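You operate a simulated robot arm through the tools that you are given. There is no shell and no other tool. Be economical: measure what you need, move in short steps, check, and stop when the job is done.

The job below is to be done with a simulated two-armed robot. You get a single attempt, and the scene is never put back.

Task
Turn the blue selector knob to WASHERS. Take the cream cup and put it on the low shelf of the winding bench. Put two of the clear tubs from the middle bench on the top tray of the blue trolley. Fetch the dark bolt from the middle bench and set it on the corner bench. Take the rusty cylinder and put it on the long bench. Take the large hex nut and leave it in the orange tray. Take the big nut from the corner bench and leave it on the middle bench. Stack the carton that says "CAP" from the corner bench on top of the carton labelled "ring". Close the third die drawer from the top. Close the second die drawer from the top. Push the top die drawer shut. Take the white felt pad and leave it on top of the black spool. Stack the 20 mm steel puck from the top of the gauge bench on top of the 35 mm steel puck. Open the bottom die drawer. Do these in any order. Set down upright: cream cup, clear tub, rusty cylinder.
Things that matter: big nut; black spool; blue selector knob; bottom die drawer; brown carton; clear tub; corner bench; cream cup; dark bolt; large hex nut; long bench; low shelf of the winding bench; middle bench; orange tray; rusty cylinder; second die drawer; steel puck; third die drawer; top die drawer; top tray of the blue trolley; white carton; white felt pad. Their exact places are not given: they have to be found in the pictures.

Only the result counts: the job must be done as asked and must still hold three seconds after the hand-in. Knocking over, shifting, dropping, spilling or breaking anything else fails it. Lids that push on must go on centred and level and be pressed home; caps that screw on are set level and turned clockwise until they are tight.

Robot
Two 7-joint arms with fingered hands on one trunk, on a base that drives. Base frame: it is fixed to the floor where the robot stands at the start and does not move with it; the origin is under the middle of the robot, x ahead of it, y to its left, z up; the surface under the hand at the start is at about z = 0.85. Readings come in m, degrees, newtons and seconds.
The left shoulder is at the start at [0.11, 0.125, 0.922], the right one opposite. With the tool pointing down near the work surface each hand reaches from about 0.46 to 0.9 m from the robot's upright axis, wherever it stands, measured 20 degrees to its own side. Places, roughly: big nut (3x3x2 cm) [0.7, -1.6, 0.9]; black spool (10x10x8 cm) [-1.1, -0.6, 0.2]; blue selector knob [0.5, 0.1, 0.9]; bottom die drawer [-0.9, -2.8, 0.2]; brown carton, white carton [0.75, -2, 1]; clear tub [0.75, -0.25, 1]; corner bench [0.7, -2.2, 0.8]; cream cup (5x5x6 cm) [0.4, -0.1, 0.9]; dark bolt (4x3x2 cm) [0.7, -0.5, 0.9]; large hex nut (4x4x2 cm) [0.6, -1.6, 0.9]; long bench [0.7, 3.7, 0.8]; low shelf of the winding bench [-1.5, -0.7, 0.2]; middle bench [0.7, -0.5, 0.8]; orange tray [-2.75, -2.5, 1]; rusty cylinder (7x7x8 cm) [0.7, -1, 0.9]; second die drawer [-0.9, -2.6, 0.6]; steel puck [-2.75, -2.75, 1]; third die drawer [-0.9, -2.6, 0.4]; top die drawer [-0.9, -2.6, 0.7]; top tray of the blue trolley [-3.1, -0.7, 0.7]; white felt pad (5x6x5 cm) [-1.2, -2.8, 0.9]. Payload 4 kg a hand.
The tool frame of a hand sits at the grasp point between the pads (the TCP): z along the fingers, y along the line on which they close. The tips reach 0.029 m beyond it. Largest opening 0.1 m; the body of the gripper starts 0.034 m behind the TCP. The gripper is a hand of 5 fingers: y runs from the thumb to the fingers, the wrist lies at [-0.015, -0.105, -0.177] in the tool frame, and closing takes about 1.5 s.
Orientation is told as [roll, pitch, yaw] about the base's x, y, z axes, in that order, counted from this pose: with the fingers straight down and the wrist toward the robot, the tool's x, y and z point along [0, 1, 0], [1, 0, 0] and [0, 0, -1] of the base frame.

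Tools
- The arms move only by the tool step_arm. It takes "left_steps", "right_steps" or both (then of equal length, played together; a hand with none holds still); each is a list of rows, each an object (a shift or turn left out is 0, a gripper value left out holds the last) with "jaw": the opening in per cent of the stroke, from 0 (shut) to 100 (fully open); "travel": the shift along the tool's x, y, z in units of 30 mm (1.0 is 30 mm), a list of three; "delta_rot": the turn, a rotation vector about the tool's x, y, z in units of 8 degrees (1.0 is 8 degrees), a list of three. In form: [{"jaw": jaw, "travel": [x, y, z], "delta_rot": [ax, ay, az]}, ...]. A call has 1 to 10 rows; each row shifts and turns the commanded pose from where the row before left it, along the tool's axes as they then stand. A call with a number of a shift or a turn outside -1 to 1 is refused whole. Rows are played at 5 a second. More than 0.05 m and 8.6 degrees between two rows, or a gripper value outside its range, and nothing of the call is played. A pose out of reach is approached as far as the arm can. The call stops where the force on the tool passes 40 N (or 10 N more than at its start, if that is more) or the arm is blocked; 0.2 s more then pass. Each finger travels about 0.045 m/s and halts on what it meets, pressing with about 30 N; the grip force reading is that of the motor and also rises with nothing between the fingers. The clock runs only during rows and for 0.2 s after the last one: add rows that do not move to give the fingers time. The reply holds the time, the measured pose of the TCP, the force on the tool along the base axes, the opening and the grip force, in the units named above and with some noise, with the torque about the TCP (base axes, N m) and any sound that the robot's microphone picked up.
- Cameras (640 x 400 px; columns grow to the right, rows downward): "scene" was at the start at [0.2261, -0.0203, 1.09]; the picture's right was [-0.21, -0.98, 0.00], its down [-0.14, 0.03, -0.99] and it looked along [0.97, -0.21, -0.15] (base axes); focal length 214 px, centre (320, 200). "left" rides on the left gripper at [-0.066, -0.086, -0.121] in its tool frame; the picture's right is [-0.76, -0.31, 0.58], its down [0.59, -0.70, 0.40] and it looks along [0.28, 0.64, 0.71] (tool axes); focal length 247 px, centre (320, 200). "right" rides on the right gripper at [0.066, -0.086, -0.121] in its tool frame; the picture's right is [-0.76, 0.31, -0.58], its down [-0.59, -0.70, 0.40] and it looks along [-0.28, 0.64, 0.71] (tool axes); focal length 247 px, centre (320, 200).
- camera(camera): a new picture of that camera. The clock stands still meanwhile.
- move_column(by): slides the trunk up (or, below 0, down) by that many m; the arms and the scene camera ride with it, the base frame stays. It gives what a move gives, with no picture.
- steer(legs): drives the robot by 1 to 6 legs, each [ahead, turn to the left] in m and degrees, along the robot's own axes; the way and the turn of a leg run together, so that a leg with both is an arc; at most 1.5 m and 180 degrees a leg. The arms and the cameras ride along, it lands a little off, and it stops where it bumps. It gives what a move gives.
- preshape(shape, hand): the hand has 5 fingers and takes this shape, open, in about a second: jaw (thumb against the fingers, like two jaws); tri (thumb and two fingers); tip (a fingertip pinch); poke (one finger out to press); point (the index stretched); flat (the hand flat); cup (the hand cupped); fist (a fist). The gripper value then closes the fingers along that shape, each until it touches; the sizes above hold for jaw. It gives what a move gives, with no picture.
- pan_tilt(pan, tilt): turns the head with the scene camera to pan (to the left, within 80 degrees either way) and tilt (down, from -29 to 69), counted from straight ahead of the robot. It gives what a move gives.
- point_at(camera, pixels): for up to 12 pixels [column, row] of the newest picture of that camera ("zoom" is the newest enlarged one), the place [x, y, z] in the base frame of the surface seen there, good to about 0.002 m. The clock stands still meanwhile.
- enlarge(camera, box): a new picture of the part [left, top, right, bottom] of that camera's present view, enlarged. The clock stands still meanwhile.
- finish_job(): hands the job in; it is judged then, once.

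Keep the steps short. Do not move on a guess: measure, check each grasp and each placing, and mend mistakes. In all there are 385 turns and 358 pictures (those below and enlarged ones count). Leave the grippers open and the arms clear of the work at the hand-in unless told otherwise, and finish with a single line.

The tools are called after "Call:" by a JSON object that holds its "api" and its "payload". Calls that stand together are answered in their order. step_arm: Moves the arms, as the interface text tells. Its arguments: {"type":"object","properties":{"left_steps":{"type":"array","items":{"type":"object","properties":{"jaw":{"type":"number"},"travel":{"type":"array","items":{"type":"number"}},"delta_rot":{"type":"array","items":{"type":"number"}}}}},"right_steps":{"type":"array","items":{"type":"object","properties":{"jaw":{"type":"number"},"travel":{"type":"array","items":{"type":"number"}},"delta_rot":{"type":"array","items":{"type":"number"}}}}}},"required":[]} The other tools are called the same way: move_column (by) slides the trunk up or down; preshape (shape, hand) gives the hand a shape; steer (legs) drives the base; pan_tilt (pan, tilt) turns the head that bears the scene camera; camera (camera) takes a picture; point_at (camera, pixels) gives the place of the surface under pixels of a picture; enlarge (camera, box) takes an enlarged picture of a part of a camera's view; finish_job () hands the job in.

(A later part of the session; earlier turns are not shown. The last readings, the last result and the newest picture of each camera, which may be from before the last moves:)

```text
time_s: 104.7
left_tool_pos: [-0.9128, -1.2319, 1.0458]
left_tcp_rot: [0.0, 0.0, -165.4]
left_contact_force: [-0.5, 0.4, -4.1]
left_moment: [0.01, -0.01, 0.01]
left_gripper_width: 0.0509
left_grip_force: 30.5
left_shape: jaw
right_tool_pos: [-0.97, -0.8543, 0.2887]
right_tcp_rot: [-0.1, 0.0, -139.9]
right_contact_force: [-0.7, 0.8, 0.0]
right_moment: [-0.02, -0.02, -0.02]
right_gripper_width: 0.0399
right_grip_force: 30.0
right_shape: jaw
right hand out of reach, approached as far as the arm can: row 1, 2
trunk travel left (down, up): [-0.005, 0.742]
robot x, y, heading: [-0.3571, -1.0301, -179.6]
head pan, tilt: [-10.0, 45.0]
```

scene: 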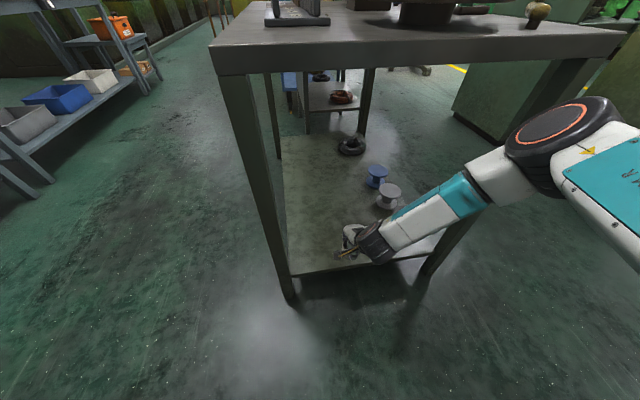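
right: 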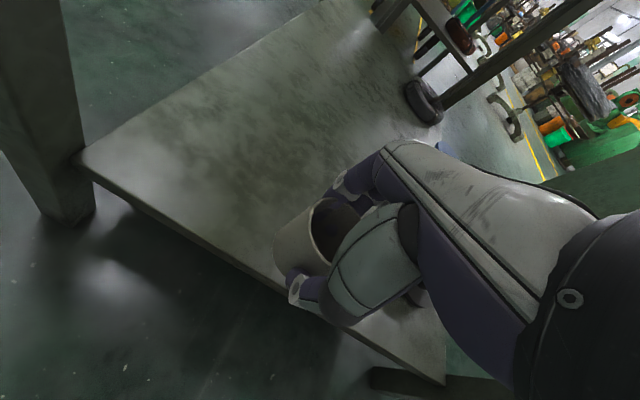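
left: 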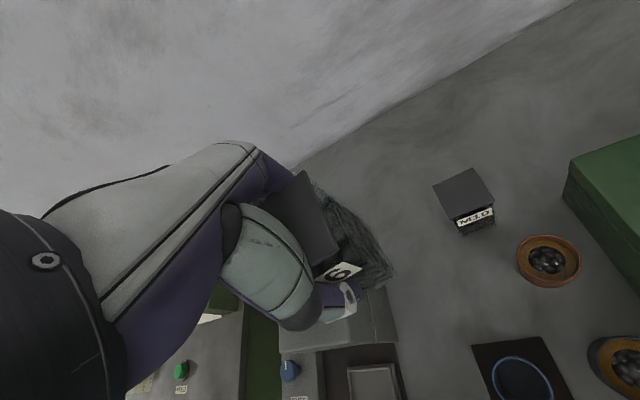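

It seems near the limit of its outward reach. I drive 10 cm closer (the cup then sits over the shelf) and look.

Call:
{"api": "steer", "payload": {"legs": [[0.1, 0]]}}

Call:
{"api": "step_arm", "payload": {"right_steps": [{"travel": [0, 0, 1]}, {}]}}

Call:
{"api": "camera", "payload": {"camera": "scene"}}

```text
time_s: 105.8
left_tool_pos: [-1.0111, -1.2316, 1.0456]
left_tcp_rot: [0.0, 0.0, -165.4]
left_contact_force: [-0.3, 0.8, -3.9]
left_moment: [0.0, -0.01, -0.02]
left_gripper_width: 0.0506
left_grip_force: 29.9
left_shape: jaw
right_tool_pos: [-1.0676, -0.8531, 0.2891]
right_tcp_rot: [0.0, 0.0, -140.1]
right_contact_force: [0.3, -0.5, -1.5]
right_moment: [0.02, 0.02, 0.01]
right_gripper_width: 0.04
right_grip_force: 29.9
right_shape: jaw
trunk travel left (down, up): [-0.005, 0.742]
robot x, y, heading: [-0.4511, -1.0324, -179.8]
head pan, tilt: [-10.0, 45.0]
```

```text
time_s: 106.4
left_tool_pos: [-1.011, -1.2315, 1.0443]
left_tcp_rot: [-0.1, 0.0, -165.4]
left_contact_force: [-0.6, -0.5, -4.6]
left_moment: [-0.01, -0.03, 0.01]
left_gripper_width: 0.0503
left_grip_force: 30.2
left_shape: jaw
right_tool_pos: [-1.0597, -0.8465, 0.2849]
right_tcp_rot: [-0.1, 0.0, -140.0]
right_contact_force: [-0.1, 0.1, -2.0]
right_moment: [-0.03, 0.01, -0.01]
right_gripper_width: 0.04
right_grip_force: 30.0
right_shape: jaw
right hand out of reach, approached as far as the arm can: row 1
trunk travel left (down, up): [-0.005, 0.742]
robot x, y, heading: [-0.4566, -1.0334, -179.9]
head pan, tilt: [-10.0, 45.0]
```

```text
299 pictures are left
```

scene: 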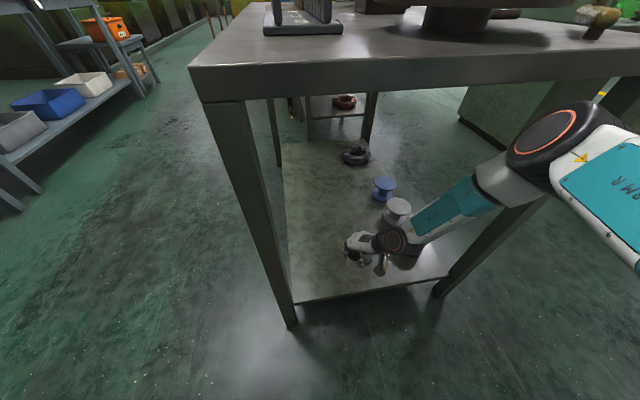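

Call:
{"api": "step_arm", "payload": {"right_steps": [{"travel": [0.65, -0.77, 0]}, {"travel": [0.65, -0.77, 0]}, {"travel": [0.65, -0.77, 0]}, {"travel": [0, 0, 0.9]}, {"travel": [0, 0, 0.85]}, {}]}}

```text
time_s: 107.8
left_tool_pos: [-1.0097, -1.2331, 1.0447]
left_tcp_rot: [0.0, 0.0, -165.4]
left_contact_force: [-0.9, -0.2, -4.6]
left_moment: [0.02, 0.01, -0.01]
left_gripper_width: 0.0505
left_grip_force: 29.9
left_shape: jaw
right_tool_pos: [-0.9694, -0.8355, 0.2692]
right_tcp_rot: [0.0, 0.1, -140.0]
right_contact_force: [-0.1, -1.1, -0.8]
right_moment: [-0.01, 0.01, 0.02]
right_gripper_width: 0.0401
right_grip_force: 29.7
right_shape: jaw
right hand out of reach, approached as far as the arm can: row 4, 5
trunk travel left (down, up): [-0.005, 0.742]
robot x, y, heading: [-0.4566, -1.0354, -179.8]
head pan, tilt: [-10.0, 45.0]
```

A wrist-joint limit stops it at z 0.27. I try more yaw in free air to see whether it gains depth.

Call:
{"api": "step_arm", "payload": {"right_steps": [{"delta_rot": [0, 0, -1]}, {"delta_rot": [0, 0, -1]}, {"delta_rot": [0, 0, -1]}, {"delta_rot": [0, 0, -1]}, {"delta_rot": [0, 0, -1]}, {}, {"travel": [0, 0, 0.9]}, {"travel": [0, 0, 0.85]}, {}]}}

Call:
{"api": "camera", "payload": {"camera": "scene"}}

```text
time_s: 109.8
left_tool_pos: [-1.0116, -1.233, 1.045]
left_tcp_rot: [0.0, 0.0, -165.4]
left_contact_force: [-1.2, 0.0, -4.5]
left_moment: [-0.02, 0.0, 0.01]
left_gripper_width: 0.0503
left_grip_force: 29.9
left_shape: jaw
right_tool_pos: [-0.9379, -0.8425, 0.2629]
right_tcp_rot: [-0.3, 0.0, -100.0]
right_contact_force: [-0.9, 0.3, -1.2]
right_moment: [-0.01, -0.04, 0.0]
right_gripper_width: 0.04
right_grip_force: 30.0
right_shape: jaw
right hand out of reach, approached as far as the arm can: row 4, 5, 7, 8
trunk travel left (down, up): [-0.005, 0.742]
robot x, y, heading: [-0.4564, -1.0343, -179.5]
head pan, tilt: [-10.0, 45.0]
```

```text
298 pictures are left
```

scene: 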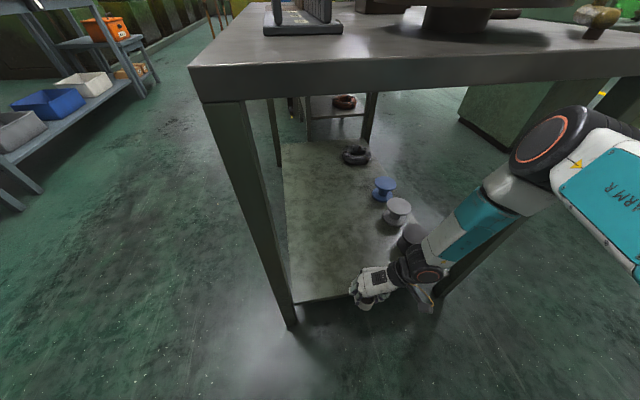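

More yaw does not help. I back off 15 cm, turn the hand back and test whether a longer reach lets it go lower.

Call:
{"api": "steer", "payload": {"legs": [[-0.15, 0]]}}

Call:
{"api": "step_arm", "payload": {"right_steps": [{"travel": [0, 0, -1]}, {"travel": [0, 0, -1]}, {"delta_rot": [0, 0, 1]}, {"delta_rot": [0, 0, 1]}, {"delta_rot": [0, 0, 1]}, {"delta_rot": [0, 0, 1]}, {"delta_rot": [0, 0, 1]}, {"delta_rot": [0, 0, 1]}, {"delta_rot": [0, 0, 1]}, {"delta_rot": [0, 0, 1]}]}}

Call:
{"api": "step_arm", "payload": {"right_steps": [{"delta_rot": [0, 0, 1]}, {"delta_rot": [0, 0, 1]}, {"travel": [0, 1, 0]}, {"travel": [0, 1, 0]}, {"travel": [0, 1, 0]}, {"travel": [0, 1, 0]}, {"travel": [0, 1, 0]}, {"travel": [0, 1, 0]}, {"travel": [0, 1, 0]}]}}

Call:
{"api": "camera", "payload": {"camera": "scene"}}

```text
time_s: 111.2
left_tool_pos: [-0.8598, -1.2298, 1.0448]
left_tcp_rot: [0.0, 0.0, -165.5]
left_contact_force: [0.6, 0.1, -3.1]
left_moment: [0.02, 0.01, -0.03]
left_gripper_width: 0.0506
left_grip_force: 29.9
left_shape: jaw
right_tool_pos: [-0.7846, -0.8399, 0.2649]
right_tcp_rot: [-0.4, 0.0, -100.2]
right_contact_force: [0.5, 0.4, -0.4]
right_moment: [0.0, 0.01, 0.0]
right_gripper_width: 0.0399
right_grip_force: 30.1
right_shape: jaw
trunk travel left (down, up): [-0.005, 0.742]
robot x, y, heading: [-0.3015, -1.0298, -179.6]
head pan, tilt: [-10.0, 45.0]
```

```text
time_s: 113.4
left_tool_pos: [-0.8596, -1.2301, 1.0456]
left_tcp_rot: [0.0, 0.1, -165.5]
left_contact_force: [0.8, 0.3, -4.4]
left_moment: [-0.02, 0.01, 0.0]
left_gripper_width: 0.0508
left_grip_force: 30.2
left_shape: jaw
right_tool_pos: [-0.7847, -0.8406, 0.323]
right_tcp_rot: [-0.2, -0.3, -164.5]
right_contact_force: [0.4, -0.6, -0.4]
right_moment: [0.0, 0.0, -0.02]
right_gripper_width: 0.0396
right_grip_force: 29.8
right_shape: jaw
trunk travel left (down, up): [-0.005, 0.742]
robot x, y, heading: [-0.3022, -1.0299, -179.9]
head pan, tilt: [-10.0, 45.0]
```

```text
time_s: 115.4
left_tool_pos: [-0.8604, -1.2307, 1.0448]
left_tcp_rot: [0.0, 0.0, -165.5]
left_contact_force: [-0.4, 0.3, -4.0]
left_moment: [0.0, 0.0, -0.01]
left_gripper_width: 0.0507
left_grip_force: 30.3
left_shape: jaw
right_tool_pos: [-0.9906, -0.8359, 0.3308]
right_tcp_rot: [-0.1, -0.3, 179.8]
right_contact_force: [0.4, 0.3, 0.1]
right_moment: [0.01, -0.01, 0.04]
right_gripper_width: 0.0398
right_grip_force: 29.8
right_shape: jaw
right hand out of reach, approached as far as the arm can: row 9
trunk travel left (down, up): [-0.005, 0.742]
robot x, y, heading: [-0.3026, -1.0327, -179.9]
head pan, tilt: [-10.0, 45.0]
```

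```text
297 pictures are left
```

scene: 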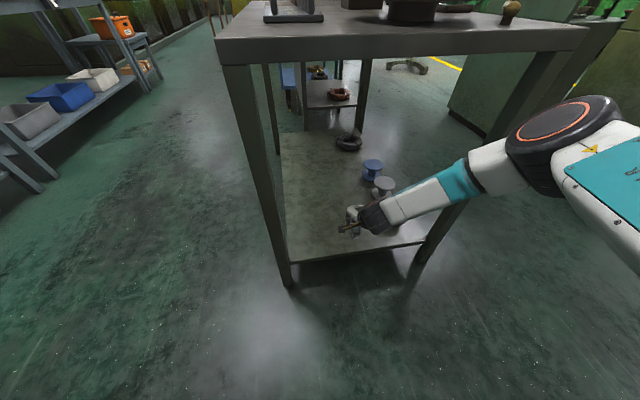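

I test tilting the fingers forward, since the limit looks like a wrist joint.

Call:
{"api": "step_arm", "payload": {"right_steps": [{"travel": [0, -0.7, 0]}, {"delta_rot": [-1, 0, 0]}, {"delta_rot": [-1, 0, 0]}, {"delta_rot": [-1, 0, 0]}, {"delta_rot": [-1, 0, 0]}, {"delta_rot": [-1, 0, 0]}]}}

Call:
{"api": "step_arm", "payload": {"right_steps": [{"travel": [0, -0.64, 0.77]}, {"travel": [0, -0.64, 0.77]}, {"travel": [0, -0.64, 0.77]}, {}]}}

Call:
{"api": "camera", "payload": {"camera": "scene"}}

```text
time_s: 116.8
left_tool_pos: [-0.8591, -1.2299, 1.0462]
left_tcp_rot: [0.1, 0.0, -165.5]
left_contact_force: [0.3, -0.7, -3.7]
left_moment: [0.03, 0.0, 0.01]
left_gripper_width: 0.0506
left_grip_force: 29.8
left_shape: jaw
right_tool_pos: [-0.9632, -0.8062, 0.3926]
right_tcp_rot: [-0.1, -40.3, 179.9]
right_contact_force: [-0.7, -0.1, -1.1]
right_moment: [0.0, -0.03, 0.0]
right_gripper_width: 0.0401
right_grip_force: 30.6
right_shape: jaw
right hand out of reach, approached as far as the arm can: row 3, 4, 5, 6
trunk travel left (down, up): [-0.005, 0.742]
robot x, y, heading: [-0.3007, -1.0328, -179.7]
head pan, tilt: [-10.0, 45.0]
```

```text
time_s: 117.8
left_tool_pos: [-0.8605, -1.2307, 1.0459]
left_tcp_rot: [0.0, 0.0, -165.6]
left_contact_force: [-0.2, -0.4, -4.6]
left_moment: [-0.01, -0.01, -0.01]
left_gripper_width: 0.0507
left_grip_force: 30.0
left_shape: jaw
right_tool_pos: [-0.958, -0.7761, 0.3799]
right_tcp_rot: [-0.1, -40.3, 179.8]
right_contact_force: [-0.9, -0.4, 0.4]
right_moment: [0.01, -0.01, -0.01]
right_gripper_width: 0.0399
right_grip_force: 30.3
right_shape: jaw
right hand out of reach, approached as far as the arm can: row 1, 2, 3
trunk travel left (down, up): [-0.005, 0.742]
robot x, y, heading: [-0.3015, -1.031, -179.8]
head pan, tilt: [-10.0, 45.0]
```

```text
296 pictures are left
```

scene: 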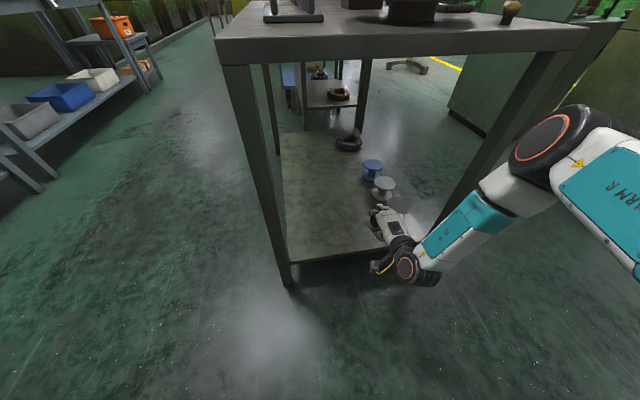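

The wrist never gets under about z 0.44; the elbow seems to stay high and outward. I untilt, rise, turn the hand the other way (wrist to the left) and descend again to see if the elbow drops.

Call:
{"api": "step_arm", "payload": {"right_steps": [{"travel": [0, 0.64, -0.77], "delta_rot": [1, 0, 0]}, {"delta_rot": [1, 0, 0]}, {"delta_rot": [1, 0, 0]}, {"delta_rot": [1, 0, 0]}, {"delta_rot": [1, 0, 0]}, {"travel": [0, 0, -1]}, {"travel": [0, -0.5, -1]}, {"travel": [0, 0, -1]}, {"travel": [0, 0, -1]}]}}

Call:
{"api": "step_arm", "payload": {"right_steps": [{"delta_rot": [0, 0, 1]}, {"delta_rot": [0, 0, 1]}, {"delta_rot": [0, 0, 1]}, {"delta_rot": [0, 0, 1]}, {"delta_rot": [0, 0, 1]}, {"delta_rot": [0, 0, 1]}, {"delta_rot": [0, 0, 1]}]}}

Call:
{"api": "step_arm", "payload": {"right_steps": [{"travel": [0, 0, 1]}, {"travel": [0, 0, 1]}, {"travel": [0, 0, 1]}, {"travel": [0, 0, 1]}, {"travel": [0, 0, 1]}, {"travel": [0, 0, 1]}, {"travel": [0, 0, 1]}, {"travel": [0, 0, 1]}]}}

Call:
{"api": "camera", "payload": {"camera": "scene"}}

```text
time_s: 119.8
left_tool_pos: [-0.8602, -1.2314, 1.0453]
left_tcp_rot: [0.0, 0.0, -165.5]
left_contact_force: [0.9, -0.1, -4.2]
left_moment: [0.02, 0.01, 0.0]
left_gripper_width: 0.0506
left_grip_force: 30.2
left_shape: jaw
right_tool_pos: [-0.9439, -0.7751, 0.5333]
right_tcp_rot: [0.0, -0.3, 179.9]
right_contact_force: [0.2, -0.3, -0.8]
right_moment: [0.01, 0.01, -0.01]
right_gripper_width: 0.04
right_grip_force: 30.0
right_shape: jaw
trunk travel left (down, up): [-0.005, 0.742]
robot x, y, heading: [-0.2991, -1.0308, -179.8]
head pan, tilt: [-10.0, 45.0]
```

```text
time_s: 121.4
left_tool_pos: [-0.8598, -1.2308, 1.0451]
left_tcp_rot: [0.0, 0.0, -165.5]
left_contact_force: [0.6, -0.6, -3.8]
left_moment: [0.01, 0.0, 0.03]
left_gripper_width: 0.0506
left_grip_force: 29.9
left_shape: jaw
right_tool_pos: [-0.9436, -0.7759, 0.5322]
right_tcp_rot: [0.1, -0.4, 123.7]
right_contact_force: [1.3, 0.1, -0.5]
right_moment: [-0.03, 0.02, -0.02]
right_gripper_width: 0.0397
right_grip_force: 30.1
right_shape: jaw
trunk travel left (down, up): [-0.005, 0.742]
robot x, y, heading: [-0.3026, -1.0316, -180.0]
head pan, tilt: [-10.0, 45.0]
```

```text
time_s: 123.2
left_tool_pos: [-0.8596, -1.2303, 1.0459]
left_tcp_rot: [0.0, 0.0, -165.5]
left_contact_force: [0.7, -0.4, -3.6]
left_moment: [0.0, -0.01, 0.03]
left_gripper_width: 0.0503
left_grip_force: 29.9
left_shape: jaw
right_tool_pos: [-0.9302, -0.7513, 0.3253]
right_tcp_rot: [0.3, -0.2, 123.8]
right_contact_force: [-1.0, -0.3, -1.1]
right_moment: [0.0, 0.0, -0.02]
right_gripper_width: 0.0396
right_grip_force: 30.0
right_shape: jaw
right hand out of reach, approached as far as the arm can: row 7, 8
trunk travel left (down, up): [-0.005, 0.742]
robot x, y, heading: [-0.3051, -1.0326, -179.9]
head pan, tilt: [-10.0, 45.0]
```

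```text
295 pictures are left
```

scene: 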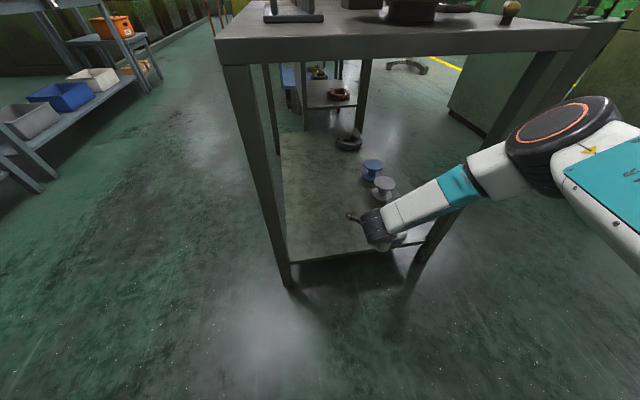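

Call:
{"api": "point_at", "payload": {"camera": "scene", "pixels": [[550, 135], [580, 175], [620, 200], [500, 170], [460, 185], [400, 215], [638, 280], [370, 225]]}}

Call:
{"api": "pan_tilt", "payload": {"pan": -50, "tilt": 60}}

Call:
{"api": "camera", "payload": {"camera": "scene"}}

```text
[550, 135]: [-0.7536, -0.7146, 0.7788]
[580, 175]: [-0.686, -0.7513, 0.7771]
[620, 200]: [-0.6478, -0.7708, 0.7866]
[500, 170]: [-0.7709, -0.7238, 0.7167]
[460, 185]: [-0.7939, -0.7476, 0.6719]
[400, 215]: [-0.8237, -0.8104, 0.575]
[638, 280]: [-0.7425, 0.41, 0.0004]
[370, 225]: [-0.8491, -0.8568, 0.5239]
```

```text
time_s: 124.2
left_tool_pos: [-0.8604, -1.2314, 1.0444]
left_tcp_rot: [0.0, 0.0, -165.5]
left_contact_force: [0.3, 0.3, -3.9]
left_moment: [0.02, 0.0, 0.04]
left_gripper_width: 0.0505
left_grip_force: 29.9
left_shape: jaw
right_tool_pos: [-0.9312, -0.7526, 0.3252]
right_tcp_rot: [0.3, -0.2, 123.8]
right_contact_force: [0.1, -0.4, -1.0]
right_moment: [0.01, 0.01, -0.01]
right_gripper_width: 0.0399
right_grip_force: 30.1
right_shape: jaw
trunk travel left (down, up): [-0.005, 0.742]
robot x, y, heading: [-0.3065, -1.0319, -180.0]
head pan, tilt: [-50.0, 60.0]
```

```text
294 pictures are left
```

scene: 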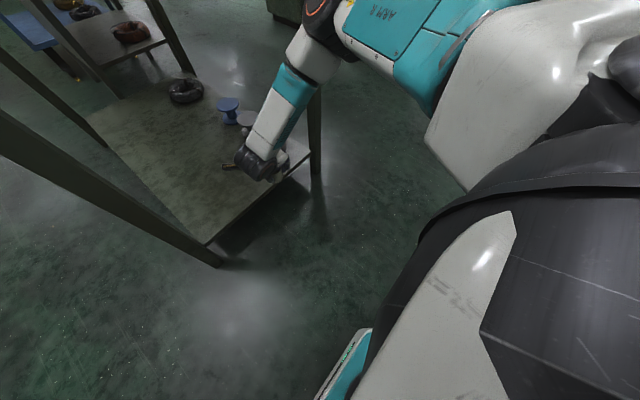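

The upper arm behaves as if it cannot drop below about 11° under horizontal, so depth must come from a vertical forearm: a closer target, further to its own side. I test that in free air.

Call:
{"api": "step_arm", "payload": {"right_steps": [{"travel": [-0.9, -0.2, 0]}, {"travel": [-0.9, -0.2, 0]}, {"travel": [-0.9, -0.2, 0]}, {"travel": [-0.9, -0.2, 0]}, {"travel": [-0.9, -0.2, 0]}, {"travel": [0, 0, 0.9]}, {"travel": [0, 0, 0.9]}, {"travel": [0, 0, 0.9]}, {"travel": [0, 0, 0.9]}, {}]}}

Call:
{"api": "camera", "payload": {"camera": "scene"}}

```text
time_s: 126.5
left_tool_pos: [-0.8592, -1.2299, 1.0454]
left_tcp_rot: [0.0, 0.0, -165.4]
left_contact_force: [-0.3, 0.6, -3.7]
left_moment: [0.03, 0.02, -0.01]
left_gripper_width: 0.0509
left_grip_force: 30.2
left_shape: jaw
right_tool_pos: [-0.8077, -0.688, 0.274]
right_tcp_rot: [0.2, -0.1, 123.8]
right_contact_force: [0.0, -0.2, -0.3]
right_moment: [-0.03, -0.01, -0.01]
right_gripper_width: 0.04
right_grip_force: 30.1
right_shape: jaw
right hand out of reach, approached as far as the arm can: row 7, 8, 9
trunk travel left (down, up): [-0.005, 0.742]
robot x, y, heading: [-0.3026, -1.0321, -179.8]
head pan, tilt: [-50.0, 60.0]
```

```text
293 pictures are left
```

scene: 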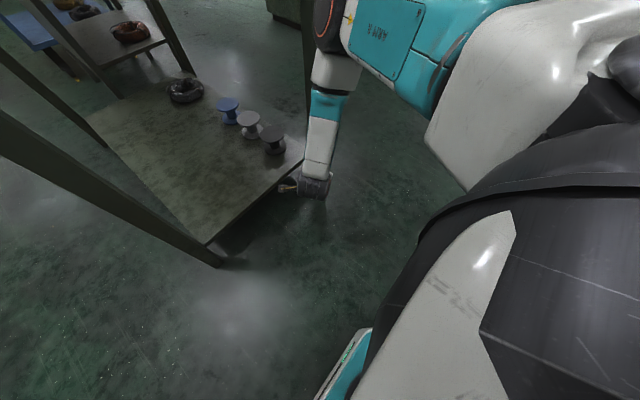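

Call:
{"api": "point_at", "payload": {"camera": "scene", "pixels": [[330, 20], [355, 30], [335, 70], [325, 105], [318, 150], [313, 185], [400, 60], [480, 90], [300, 190]]}}

Call:
{"api": "pan_tilt", "payload": {"pan": -70, "tilt": 40}}

Call:
{"api": "camera", "payload": {"camera": "scene"}}

```text
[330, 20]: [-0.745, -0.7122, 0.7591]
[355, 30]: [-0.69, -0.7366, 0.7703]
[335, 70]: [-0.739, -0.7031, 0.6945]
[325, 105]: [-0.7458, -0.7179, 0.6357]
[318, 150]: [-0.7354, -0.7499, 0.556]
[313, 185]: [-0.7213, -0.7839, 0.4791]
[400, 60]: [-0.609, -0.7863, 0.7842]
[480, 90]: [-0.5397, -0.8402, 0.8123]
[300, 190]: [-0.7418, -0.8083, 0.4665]
```

```text
time_s: 127.3
left_tool_pos: [-0.8601, -1.2308, 1.0463]
left_tcp_rot: [0.0, 0.0, -165.6]
left_contact_force: [0.2, -0.1, -3.6]
left_moment: [-0.01, -0.02, 0.01]
left_gripper_width: 0.0511
left_grip_force: 29.9
left_shape: jaw
right_tool_pos: [-0.8073, -0.6882, 0.2739]
right_tcp_rot: [0.2, -0.1, 123.7]
right_contact_force: [-1.3, 0.2, -1.1]
right_moment: [-0.04, -0.01, -0.04]
right_gripper_width: 0.0398
right_grip_force: 29.7
right_shape: jaw
trunk travel left (down, up): [-0.005, 0.742]
robot x, y, heading: [-0.3019, -1.0365, -179.7]
head pan, tilt: [-70.0, 40.0]
```

```text
292 pictures are left
```

scene: 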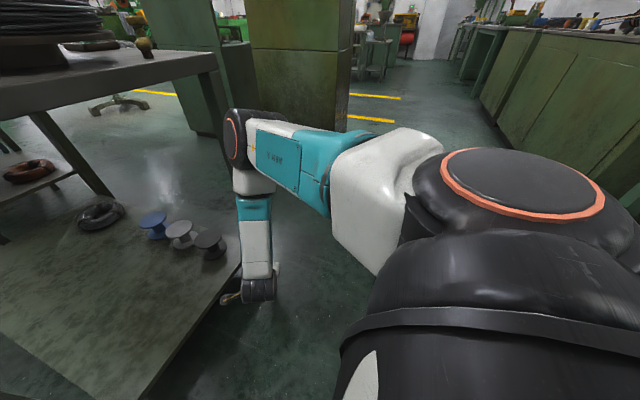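

The forearm already hangs vertical; TCP bottoms out near z 0.26 with the tool down. I'll deal with the tub first, then test other hand shapes for the low shelf with the free left hand. I back off, raise trunk and arm.

Call:
{"api": "steer", "payload": {"legs": [[-0.2, 0]]}}

Call:
{"api": "step_arm", "payload": {"right_steps": [{"travel": [0, 0, -1]}, {"travel": [0, 0, -1]}, {"travel": [0, 0, -1]}, {"travel": [0, 0, -1]}, {"travel": [0, 0, -1]}, {"travel": [0, 0, -1]}, {"travel": [0, 0, -1]}, {"travel": [0, 0, -1]}, {"travel": [0, 0, -1]}, {"travel": [0, 0, -1]}]}}

Call:
{"api": "move_column", "payload": {"by": 0.12}}

Call:
{"api": "step_arm", "payload": {"right_steps": [{"travel": [0, 0, -1], "delta_rot": [0, 0, -1]}, {"travel": [0, 0, -1], "delta_rot": [0, 0, -1]}, {"travel": [0, 0, -1], "delta_rot": [0, 0, -1]}, {"travel": [0, 0, -1], "delta_rot": [0, 0, -1]}, {"travel": [0, 0, -1], "delta_rot": [0, 0, -1]}, {"travel": [0, 0, -1], "delta_rot": [0, 0, -1]}, {"travel": [0, 0, -1], "delta_rot": [0, 0, -1]}, {"travel": [0, 0, -1]}, {"travel": [0, 0, -1]}, {"travel": [0, 0, -1]}]}}

```text
time_s: 128.9
left_tool_pos: [-0.6629, -1.2305, 1.0456]
left_tcp_rot: [0.0, 0.0, -165.4]
left_contact_force: [0.1, 0.0, -4.0]
left_moment: [0.03, -0.01, -0.01]
left_gripper_width: 0.051
left_grip_force: 30.1
left_shape: jaw
right_tool_pos: [-0.6109, -0.6889, 0.2753]
right_tcp_rot: [0.2, -0.2, 123.8]
right_contact_force: [-0.2, 0.1, -0.6]
right_moment: [-0.01, -0.02, 0.02]
right_gripper_width: 0.0396
right_grip_force: 29.6
right_shape: jaw
trunk travel left (down, up): [-0.005, 0.742]
robot x, y, heading: [-0.1082, -1.0312, -180.1]
head pan, tilt: [-70.0, 40.0]
```

```text
time_s: 131.1
left_tool_pos: [-0.6619, -1.2302, 1.0464]
left_tcp_rot: [0.1, 0.1, -165.5]
left_contact_force: [0.2, 0.3, -3.9]
left_moment: [-0.02, -0.03, 0.02]
left_gripper_width: 0.0508
left_grip_force: 29.8
left_shape: jaw
right_tool_pos: [-0.6076, -0.6868, 0.5727]
right_tcp_rot: [0.2, -0.2, 123.7]
right_contact_force: [0.3, -1.2, -1.1]
right_moment: [-0.02, -0.01, 0.02]
right_gripper_width: 0.04
right_grip_force: 30.5
right_shape: jaw
trunk travel left (down, up): [-0.005, 0.742]
robot x, y, heading: [-0.1041, -1.0309, -179.7]
head pan, tilt: [-70.0, 40.0]
```

```text
time_s: 132.6
left_tool_pos: [-0.6628, -1.2292, 1.1644]
left_tcp_rot: [0.0, 0.1, -165.5]
left_contact_force: [0.1, -0.6, -3.4]
left_moment: [0.01, -0.03, 0.06]
left_gripper_width: 0.0507
left_grip_force: 29.9
left_shape: jaw
right_tool_pos: [-0.6091, -0.6881, 0.6937]
right_tcp_rot: [0.1, -0.2, 123.7]
right_contact_force: [0.0, -0.5, -1.2]
right_moment: [0.0, -0.01, 0.01]
right_gripper_width: 0.0397
right_grip_force: 30.2
right_shape: jaw
trunk travel left (down, up): [-0.125, 0.622]
robot x, y, heading: [-0.1048, -1.0327, -180.1]
head pan, tilt: [-70.0, 40.0]
```

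```text
time_s: 134.8
left_tool_pos: [-0.6627, -1.2288, 1.165]
left_tcp_rot: [-0.1, -0.1, -165.6]
left_contact_force: [1.4, 0.2, -4.0]
left_moment: [0.01, -0.03, -0.03]
left_gripper_width: 0.051
left_grip_force: 30.1
left_shape: jaw
right_tool_pos: [-0.6091, -0.6886, 0.9962]
right_tcp_rot: [-0.1, -0.2, 179.7]
right_contact_force: [-1.0, -0.3, -1.1]
right_moment: [0.02, -0.01, -0.03]
right_gripper_width: 0.0399
right_grip_force: 29.8
right_shape: jaw
trunk travel left (down, up): [-0.125, 0.622]
robot x, y, heading: [-0.1091, -1.0307, -179.9]
head pan, tilt: [-70.0, 40.0]
```

Call:
{"api": "step_arm", "payload": {"right_steps": [{"travel": [0, 0, -1]}, {"travel": [0, 0, -1]}, {"travel": [0, 0, -1]}, {"travel": [0, 0, -1]}, {"travel": [0, 0, -1]}]}}

Call:
{"api": "pan_tilt", "payload": {"pan": 25, "tilt": 15}}

Call:
{"api": "camera", "payload": {"camera": "scene"}}

Call:
{"api": "pan_tilt", "payload": {"pan": -20, "tilt": 15}}

Call:
{"api": "camera", "payload": {"camera": "scene"}}

```text
time_s: 136.0
left_tool_pos: [-0.6637, -1.2296, 1.1656]
left_tcp_rot: [-0.1, -0.1, -165.6]
left_contact_force: [-1.1, 0.3, -4.2]
left_moment: [0.01, 0.03, 0.0]
left_gripper_width: 0.0506
left_grip_force: 30.6
left_shape: jaw
right_tool_pos: [-0.6052, -0.6891, 1.1464]
right_tcp_rot: [-0.2, -0.2, 179.9]
right_contact_force: [0.0, -0.4, -0.8]
right_moment: [-0.02, 0.0, -0.01]
right_gripper_width: 0.0399
right_grip_force: 29.9
right_shape: jaw
trunk travel left (down, up): [-0.125, 0.622]
robot x, y, heading: [-0.1005, -1.0327, -180.0]
head pan, tilt: [-70.0, 40.0]
```

```text
time_s: 137.7
left_tool_pos: [-0.6624, -1.2285, 1.1648]
left_tcp_rot: [0.1, -0.1, -165.5]
left_contact_force: [-0.1, -0.1, -3.8]
left_moment: [0.03, 0.02, -0.01]
left_gripper_width: 0.0506
left_grip_force: 30.3
left_shape: jaw
right_tool_pos: [-0.6061, -0.6885, 1.1455]
right_tcp_rot: [-0.2, -0.3, 179.8]
right_contact_force: [0.6, -0.7, -1.2]
right_moment: [0.0, -0.01, 0.0]
right_gripper_width: 0.0399
right_grip_force: 29.5
right_shape: jaw
trunk travel left (down, up): [-0.125, 0.622]
robot x, y, heading: [-0.1035, -1.0309, -179.7]
head pan, tilt: [25.0, 15.0]
```

```text
291 pictures are left
```

scene: 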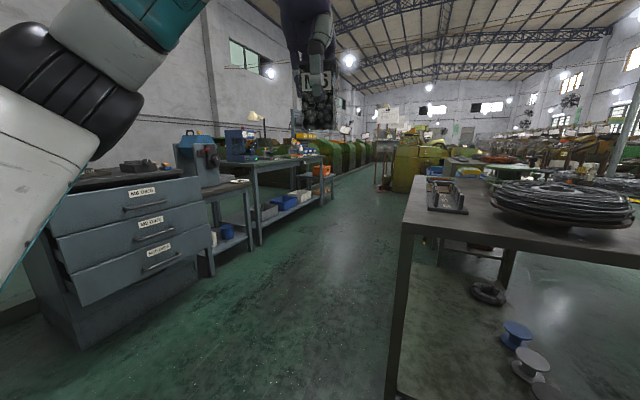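

```text
time_s: 138.8
left_tool_pos: [-0.6616, -1.2293, 1.1669]
left_tcp_rot: [0.1, 0.1, -165.5]
left_contact_force: [0.3, -0.2, -4.3]
left_moment: [0.03, 0.0, 0.04]
left_gripper_width: 0.0506
left_grip_force: 29.9
left_shape: jaw
right_tool_pos: [-0.6068, -0.6888, 1.1448]
right_tcp_rot: [-0.1, -0.2, 179.7]
right_contact_force: [-0.6, 0.2, -0.8]
right_moment: [-0.04, 0.01, 0.05]
right_gripper_width: 0.0396
right_grip_force: 30.2
right_shape: jaw
trunk travel left (down, up): [-0.125, 0.622]
robot x, y, heading: [-0.1042, -1.0291, -179.6]
head pan, tilt: [-20.0, 15.0]
```

```text
290 pictures are left
```

scene: 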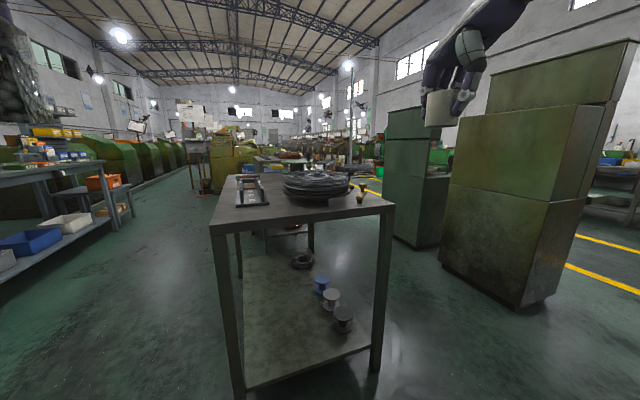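

Call:
{"api": "pan_tilt", "payload": {"pan": 35, "tilt": 20}}

Call:
{"api": "camera", "payload": {"camera": "scene"}}

Call:
{"api": "point_at", "payload": {"camera": "scene", "pixels": [[150, 185], [150, 210], [155, 235], [110, 250], [215, 150], [345, 150], [300, 165], [255, 185], [130, 145], [200, 175], [150, 300], [300, 190]]}}

```text
time_s: 140.0
left_tool_pos: [-0.6632, -1.229, 1.1652]
left_tcp_rot: [0.0, 0.0, -165.5]
left_contact_force: [-0.6, -0.9, -3.8]
left_moment: [-0.02, -0.01, -0.02]
left_gripper_width: 0.0508
left_grip_force: 30.5
left_shape: jaw
right_tool_pos: [-0.6052, -0.6888, 1.1458]
right_tcp_rot: [-0.1, -0.3, 179.8]
right_contact_force: [0.4, -0.8, -0.5]
right_moment: [0.04, -0.01, -0.02]
right_gripper_width: 0.0398
right_grip_force: 30.1
right_shape: jaw
trunk travel left (down, up): [-0.125, 0.622]
robot x, y, heading: [-0.1063, -1.0291, -179.8]
head pan, tilt: [35.0, 20.0]
```

```text
289 pictures are left
```

scene: 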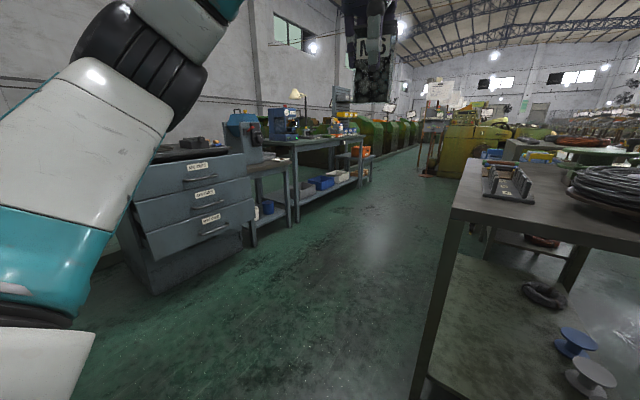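

```text
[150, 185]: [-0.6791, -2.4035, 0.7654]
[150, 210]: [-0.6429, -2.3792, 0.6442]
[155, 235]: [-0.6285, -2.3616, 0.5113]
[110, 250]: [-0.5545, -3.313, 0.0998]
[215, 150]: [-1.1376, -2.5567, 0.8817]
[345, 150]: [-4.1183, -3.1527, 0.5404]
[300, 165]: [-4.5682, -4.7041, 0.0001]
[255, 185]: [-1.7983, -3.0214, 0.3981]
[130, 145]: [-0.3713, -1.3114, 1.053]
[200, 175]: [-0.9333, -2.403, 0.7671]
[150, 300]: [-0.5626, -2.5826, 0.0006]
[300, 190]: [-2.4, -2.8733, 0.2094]
```

The open drawer fronts reach y ≈ −2.36 and the winding bench y ≈ −1.1, so I drive the aisle at y ≈ −1.7 toward the trolley.

Call:
{"api": "steer", "payload": {"legs": [[0, 90], [0.65, 0], [0, -90], [1.4, 0]]}}

Call:
{"api": "pan_tilt", "payload": {"pan": -35, "tilt": 20}}

Call:
{"api": "camera", "payload": {"camera": "scene"}}

Call:
{"api": "pan_tilt", "payload": {"pan": 30, "tilt": 20}}

Call:
{"api": "camera", "payload": {"camera": "scene"}}

```text
time_s: 157.9
left_tool_pos: [-2.0642, -1.9066, 1.165]
left_tcp_rot: [0.1, 0.1, -164.9]
left_contact_force: [-0.2, 0.2, -3.7]
left_moment: [0.01, 0.0, -0.01]
left_gripper_width: 0.05
left_grip_force: 29.9
left_shape: jaw
right_tool_pos: [-2.0159, -1.3652, 1.1451]
right_tcp_rot: [0.0, -0.3, -179.7]
right_contact_force: [-0.5, -0.1, -1.2]
right_moment: [0.02, -0.01, -0.02]
right_gripper_width: 0.0393
right_grip_force: 30.2
right_shape: jaw
trunk travel left (down, up): [-0.125, 0.622]
robot x, y, heading: [-1.5102, -1.7041, -179.1]
head pan, tilt: [35.0, 20.0]
```

```text
time_s: 159.3
left_tool_pos: [-2.0662, -1.9079, 1.1658]
left_tcp_rot: [-0.1, 0.0, -164.9]
left_contact_force: [-0.7, -0.4, -3.5]
left_moment: [-0.02, -0.03, 0.02]
left_gripper_width: 0.0501
left_grip_force: 30.1
left_shape: jaw
right_tool_pos: [-2.014, -1.3654, 1.145]
right_tcp_rot: [0.0, -0.4, -179.6]
right_contact_force: [0.4, -0.7, 0.2]
right_moment: [-0.03, -0.05, -0.02]
right_gripper_width: 0.0394
right_grip_force: 29.9
right_shape: jaw
trunk travel left (down, up): [-0.125, 0.622]
robot x, y, heading: [-1.5101, -1.703, -179.0]
head pan, tilt: [-35.0, 20.0]
```

```text
288 pictures are left
```

scene: 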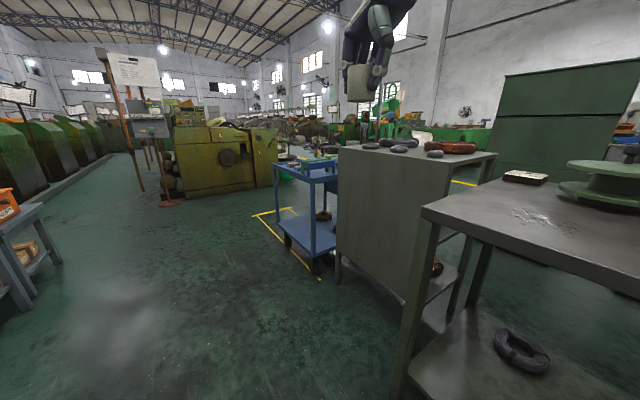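

```text
time_s: 160.7
left_tool_pos: [-2.065, -1.9083, 1.1647]
left_tcp_rot: [0.0, 0.0, -164.9]
left_contact_force: [0.0, 0.1, -3.6]
left_moment: [0.05, -0.01, 0.02]
left_gripper_width: 0.0499
left_grip_force: 30.2
left_shape: jaw
right_tool_pos: [-2.0139, -1.366, 1.1454]
right_tcp_rot: [-0.1, -0.3, -179.6]
right_contact_force: [0.0, -0.6, -0.2]
right_moment: [0.0, 0.02, -0.03]
right_gripper_width: 0.0393
right_grip_force: 29.8
right_shape: jaw
trunk travel left (down, up): [-0.125, 0.622]
robot x, y, heading: [-1.5114, -1.7006, -179.3]
head pan, tilt: [30.0, 20.0]
```

```text
287 pictures are left
```

scene: 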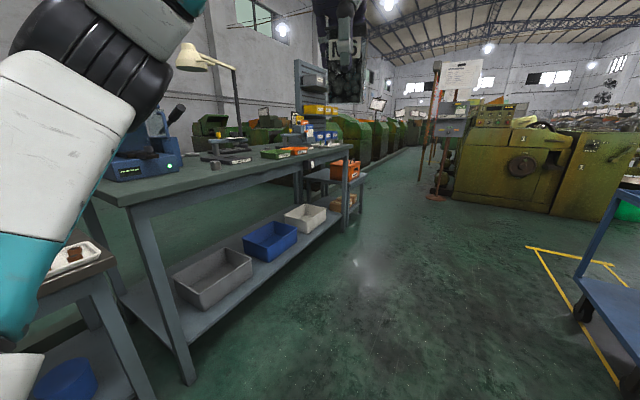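

I go on to x ≈ −3.05 and turn right to face the trolley.

Call:
{"api": "steer", "payload": {"legs": [[1.45, 0], [0.1, 0], [0, -90]]}}

Call:
{"api": "pan_tilt", "payload": {"pan": 0, "tilt": 30}}

Call:
{"api": "camera", "payload": {"camera": "scene"}}

```text
time_s: 172.4
left_tool_pos: [-3.2224, -1.1527, 1.1653]
left_tcp_rot: [0.0, -0.1, 104.2]
left_contact_force: [0.9, -0.3, -3.8]
left_moment: [-0.03, 0.0, -0.03]
left_gripper_width: 0.0496
left_grip_force: 29.8
left_shape: jaw
right_tool_pos: [-2.6831, -1.2125, 1.1447]
right_tcp_rot: [-0.1, -0.3, 89.4]
right_contact_force: [-0.5, 0.0, -1.2]
right_moment: [-0.02, -0.01, 0.0]
right_gripper_width: 0.0393
right_grip_force: 29.9
right_shape: jaw
trunk travel left (down, up): [-0.125, 0.622]
robot x, y, heading: [-3.0272, -1.7099, 89.7]
head pan, tilt: [30.0, 20.0]
```

```text
time_s: 173.4
left_tool_pos: [-3.2229, -1.1537, 1.1652]
left_tcp_rot: [0.1, 0.0, 104.1]
left_contact_force: [0.2, 0.8, -4.6]
left_moment: [-0.04, 0.04, -0.03]
left_gripper_width: 0.0498
left_grip_force: 30.3
left_shape: jaw
right_tool_pos: [-2.682, -1.2121, 1.1451]
right_tcp_rot: [-0.1, -0.3, 89.4]
right_contact_force: [-0.1, -0.7, -0.8]
right_moment: [-0.01, 0.0, 0.01]
right_gripper_width: 0.0391
right_grip_force: 29.9
right_shape: jaw
trunk travel left (down, up): [-0.125, 0.622]
robot x, y, heading: [-3.0252, -1.7114, 89.9]
head pan, tilt: [0.0, 30.0]
```

```text
286 pictures are left
```

scene: 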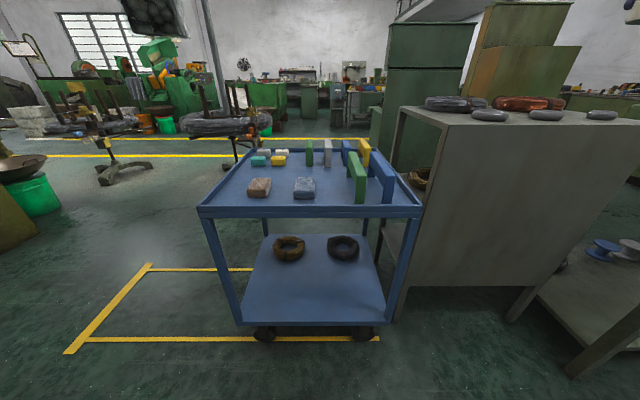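

Call:
{"api": "enlarge", "payload": {"camera": "scene", "box": [180, 120, 440, 240]}}

Call:
{"api": "point_at", "payload": {"camera": "scene", "pixels": [[200, 210], [420, 210], [235, 160], [225, 190], [258, 195], [305, 197], [332, 190], [340, 175], [290, 172], [250, 175], [400, 195], [352, 215]]}}

```text
2.46 times, centred on (310, 180) of scene
```

zoom: 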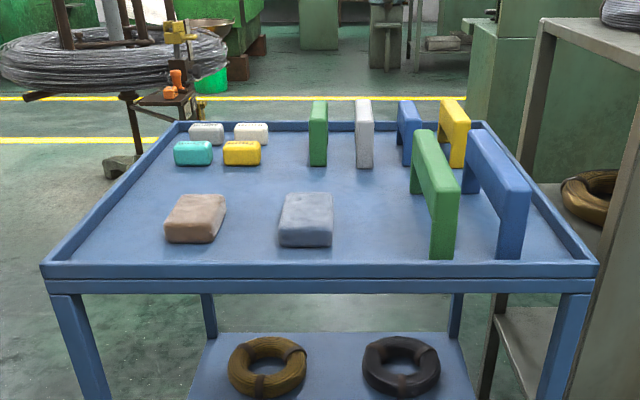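

```text
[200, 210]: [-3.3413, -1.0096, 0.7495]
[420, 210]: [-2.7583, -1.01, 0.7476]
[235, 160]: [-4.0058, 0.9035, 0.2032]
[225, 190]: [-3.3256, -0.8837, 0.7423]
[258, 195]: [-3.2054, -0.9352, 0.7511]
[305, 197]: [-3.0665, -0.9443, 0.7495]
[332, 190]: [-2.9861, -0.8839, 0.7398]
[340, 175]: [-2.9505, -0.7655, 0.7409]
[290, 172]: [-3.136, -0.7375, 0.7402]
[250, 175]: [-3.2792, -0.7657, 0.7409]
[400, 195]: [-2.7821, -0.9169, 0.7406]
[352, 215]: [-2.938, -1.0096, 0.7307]
```

Call:
{"api": "point_at", "payload": {"camera": "zoom", "pixels": [[193, 168], [242, 166], [318, 166], [363, 168], [190, 198], [225, 198], [285, 200], [330, 200], [418, 165], [300, 185], [415, 200], [380, 235]]}}

```text
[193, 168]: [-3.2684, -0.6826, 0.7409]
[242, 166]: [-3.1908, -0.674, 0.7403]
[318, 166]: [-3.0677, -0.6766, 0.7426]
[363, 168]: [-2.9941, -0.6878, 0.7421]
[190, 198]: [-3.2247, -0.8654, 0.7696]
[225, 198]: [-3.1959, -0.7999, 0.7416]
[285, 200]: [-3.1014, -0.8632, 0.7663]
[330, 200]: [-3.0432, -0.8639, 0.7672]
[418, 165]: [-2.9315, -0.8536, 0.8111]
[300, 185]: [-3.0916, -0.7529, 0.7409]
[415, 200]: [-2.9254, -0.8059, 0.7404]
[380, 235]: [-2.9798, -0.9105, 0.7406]
```

The tray floor is z 0.741. A free strip lies at y −0.80…−0.69; I'll set the first tub at (−3.22, −0.755). I drive 0.26 m closer.

Call:
{"api": "steer", "payload": {"legs": [[0.26, 0]]}}

Call:
{"api": "step_arm", "payload": {"left_steps": [{"delta_rot": [0, 0, 0.9]}, {"delta_rot": [0, 0, 0.87]}, {}]}}

Call:
{"api": "pan_tilt", "payload": {"pan": 10, "tilt": 40}}

Call:
{"api": "camera", "payload": {"camera": "scene"}}

```text
time_s: 175.3
left_tool_pos: [-3.2224, -0.8893, 1.165]
left_tcp_rot: [0.0, 0.0, 104.1]
left_contact_force: [-0.3, 0.3, -4.0]
left_moment: [0.0, -0.03, 0.0]
left_gripper_width: 0.0497
left_grip_force: 30.2
left_shape: jaw
right_tool_pos: [-2.6821, -0.949, 1.1457]
right_tcp_rot: [-0.1, -0.1, 89.4]
right_contact_force: [-0.4, 0.5, -0.7]
right_moment: [-0.02, -0.01, 0.0]
right_gripper_width: 0.0392
right_grip_force: 29.8
right_shape: jaw
trunk travel left (down, up): [-0.125, 0.622]
robot x, y, heading: [-3.0309, -1.4538, 89.7]
head pan, tilt: [0.0, 30.0]
```

```text
time_s: 176.1
left_tool_pos: [-3.2228, -0.8901, 1.1638]
left_tcp_rot: [0.0, 0.1, 90.0]
left_contact_force: [1.0, -0.2, -3.8]
left_moment: [0.0, 0.01, -0.02]
left_gripper_width: 0.0498
left_grip_force: 30.0
left_shape: jaw
right_tool_pos: [-2.6837, -0.9496, 1.1458]
right_tcp_rot: [-0.1, -0.3, 89.4]
right_contact_force: [0.0, -0.8, -0.8]
right_moment: [-0.01, -0.02, -0.01]
right_gripper_width: 0.039
right_grip_force: 30.3
right_shape: jaw
trunk travel left (down, up): [-0.125, 0.622]
robot x, y, heading: [-3.0261, -1.451, 89.8]
head pan, tilt: [0.0, 30.0]
```

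```text
time_s: 176.8
left_tool_pos: [-3.2228, -0.8907, 1.1657]
left_tcp_rot: [0.0, 0.0, 90.0]
left_contact_force: [-0.5, 0.2, -4.5]
left_moment: [-0.02, 0.03, 0.0]
left_gripper_width: 0.05
left_grip_force: 30.2
left_shape: jaw
right_tool_pos: [-2.6827, -0.9501, 1.1451]
right_tcp_rot: [0.0, -0.2, 89.4]
right_contact_force: [0.3, 0.4, -1.4]
right_moment: [0.02, -0.02, -0.01]
right_gripper_width: 0.0392
right_grip_force: 30.2
right_shape: jaw
trunk travel left (down, up): [-0.125, 0.622]
robot x, y, heading: [-3.0282, -1.4519, 90.0]
head pan, tilt: [10.0, 40.0]
```

```text
284 pictures are left
```

scene: 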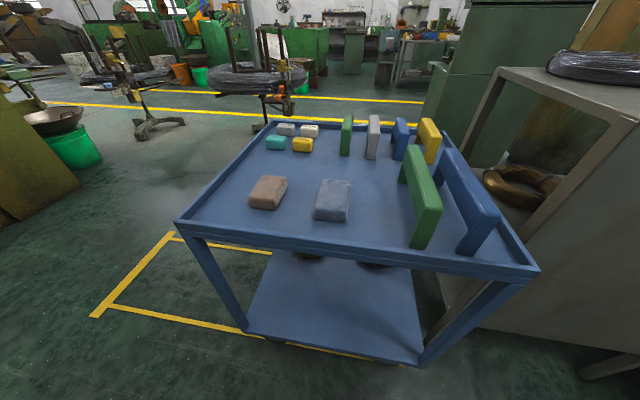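

Call:
{"api": "step_arm", "payload": {"left_steps": [{"travel": [0, 1, 0]}, {"travel": [0, 1, 0]}, {"travel": [0, 1, 0]}, {"travel": [0, 1, 0.5]}, {"travel": [0, 0.5, 1]}, {"travel": [0, 0, 1]}, {"travel": [0, 0, 1]}, {"travel": [0, 0, 1]}, {"travel": [0, 0, 1]}, {"travel": [0, 0, 1]}]}}

Call:
{"api": "step_arm", "payload": {"left_steps": [{"travel": [0, 0, 1]}, {"travel": [0, 0, 1]}, {"travel": [0, 0, 1]}, {}]}}

Call:
{"api": "camera", "payload": {"camera": "scene"}}

Call:
{"api": "camera", "payload": {"camera": "left"}}

```text
time_s: 179.0
left_tool_pos: [-3.2236, -0.7555, 0.9706]
left_tcp_rot: [-0.1, 0.0, 90.0]
left_contact_force: [0.0, -0.3, -4.3]
left_moment: [0.01, 0.02, 0.0]
left_gripper_width: 0.0496
left_grip_force: 30.2
left_shape: jaw
right_tool_pos: [-2.6824, -0.9495, 1.1456]
right_tcp_rot: [-0.1, -0.2, 89.5]
right_contact_force: [0.4, 0.5, -0.7]
right_moment: [-0.04, -0.02, 0.01]
right_gripper_width: 0.0391
right_grip_force: 30.7
right_shape: jaw
trunk travel left (down, up): [-0.125, 0.622]
robot x, y, heading: [-3.0249, -1.454, 90.0]
head pan, tilt: [10.0, 40.0]
```

```text
time_s: 180.0
left_tool_pos: [-3.2218, -0.7564, 0.8816]
left_tcp_rot: [0.0, 0.1, 90.1]
left_contact_force: [-0.1, -0.7, -3.5]
left_moment: [-0.01, -0.02, 0.0]
left_gripper_width: 0.0498
left_grip_force: 29.5
left_shape: jaw
right_tool_pos: [-2.6822, -0.9499, 1.1462]
right_tcp_rot: [-0.1, -0.2, 89.5]
right_contact_force: [-0.4, 0.4, -0.4]
right_moment: [-0.03, -0.01, 0.01]
right_gripper_width: 0.0392
right_grip_force: 29.8
right_shape: jaw
trunk travel left (down, up): [-0.125, 0.622]
robot x, y, heading: [-3.0244, -1.4522, 90.0]
head pan, tilt: [10.0, 40.0]
```

```text
283 pictures are left
```

scene: 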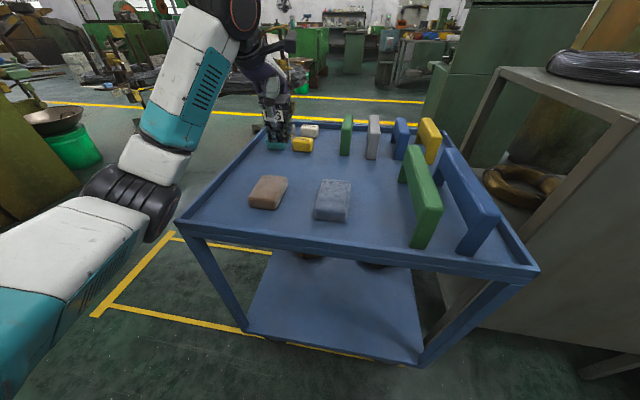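

```text
282 pictures are left
```

left: 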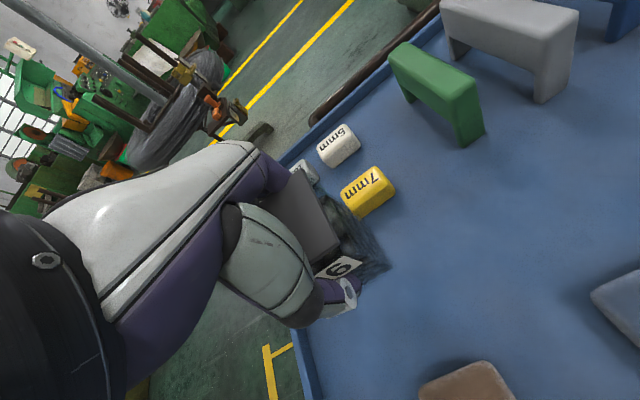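

Call:
{"api": "enlarge", "payload": {"camera": "scene", "box": [220, 60, 340, 180]}}

```text
3.33 times, centred on (280, 120) of scene
```

zoom: 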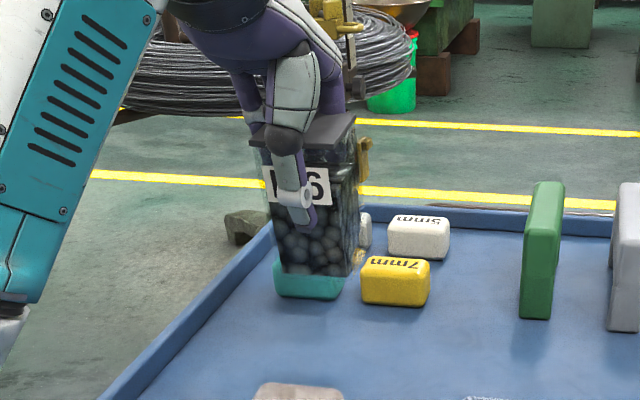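

The tub hangs upright with clear space below. I lower it to the tray.

Call:
{"api": "step_arm", "payload": {"left_steps": [{"travel": [0, 0, 1]}, {"travel": [0, 0, 0.8]}, {"travel": [0, 0, 0.4]}, {}]}}

Call:
{"api": "enlarge", "payload": {"camera": "scene", "box": [220, 80, 340, 200]}}

```text
time_s: 181.0
left_tool_pos: [-3.222, -0.76, 0.8137]
left_tcp_rot: [0.1, 0.1, 90.1]
left_contact_force: [0.0, -0.2, -4.3]
left_moment: [-0.05, 0.01, 0.02]
left_gripper_width: 0.0498
left_grip_force: 29.7
left_shape: jaw
right_tool_pos: [-2.6814, -0.9535, 1.1468]
right_tcp_rot: [0.0, -0.3, 89.5]
right_contact_force: [-0.5, -0.3, -0.5]
right_moment: [0.03, 0.03, -0.01]
right_gripper_width: 0.0393
right_grip_force: 30.1
right_shape: jaw
trunk travel left (down, up): [-0.125, 0.622]
robot x, y, heading: [-3.0298, -1.4545, 89.8]
head pan, tilt: [10.0, 40.0]
```

```text
3.33 times, centred on (280, 140) of scene
```

zoom: 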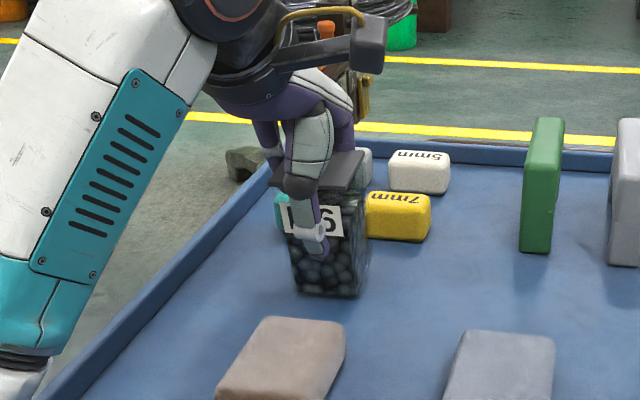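

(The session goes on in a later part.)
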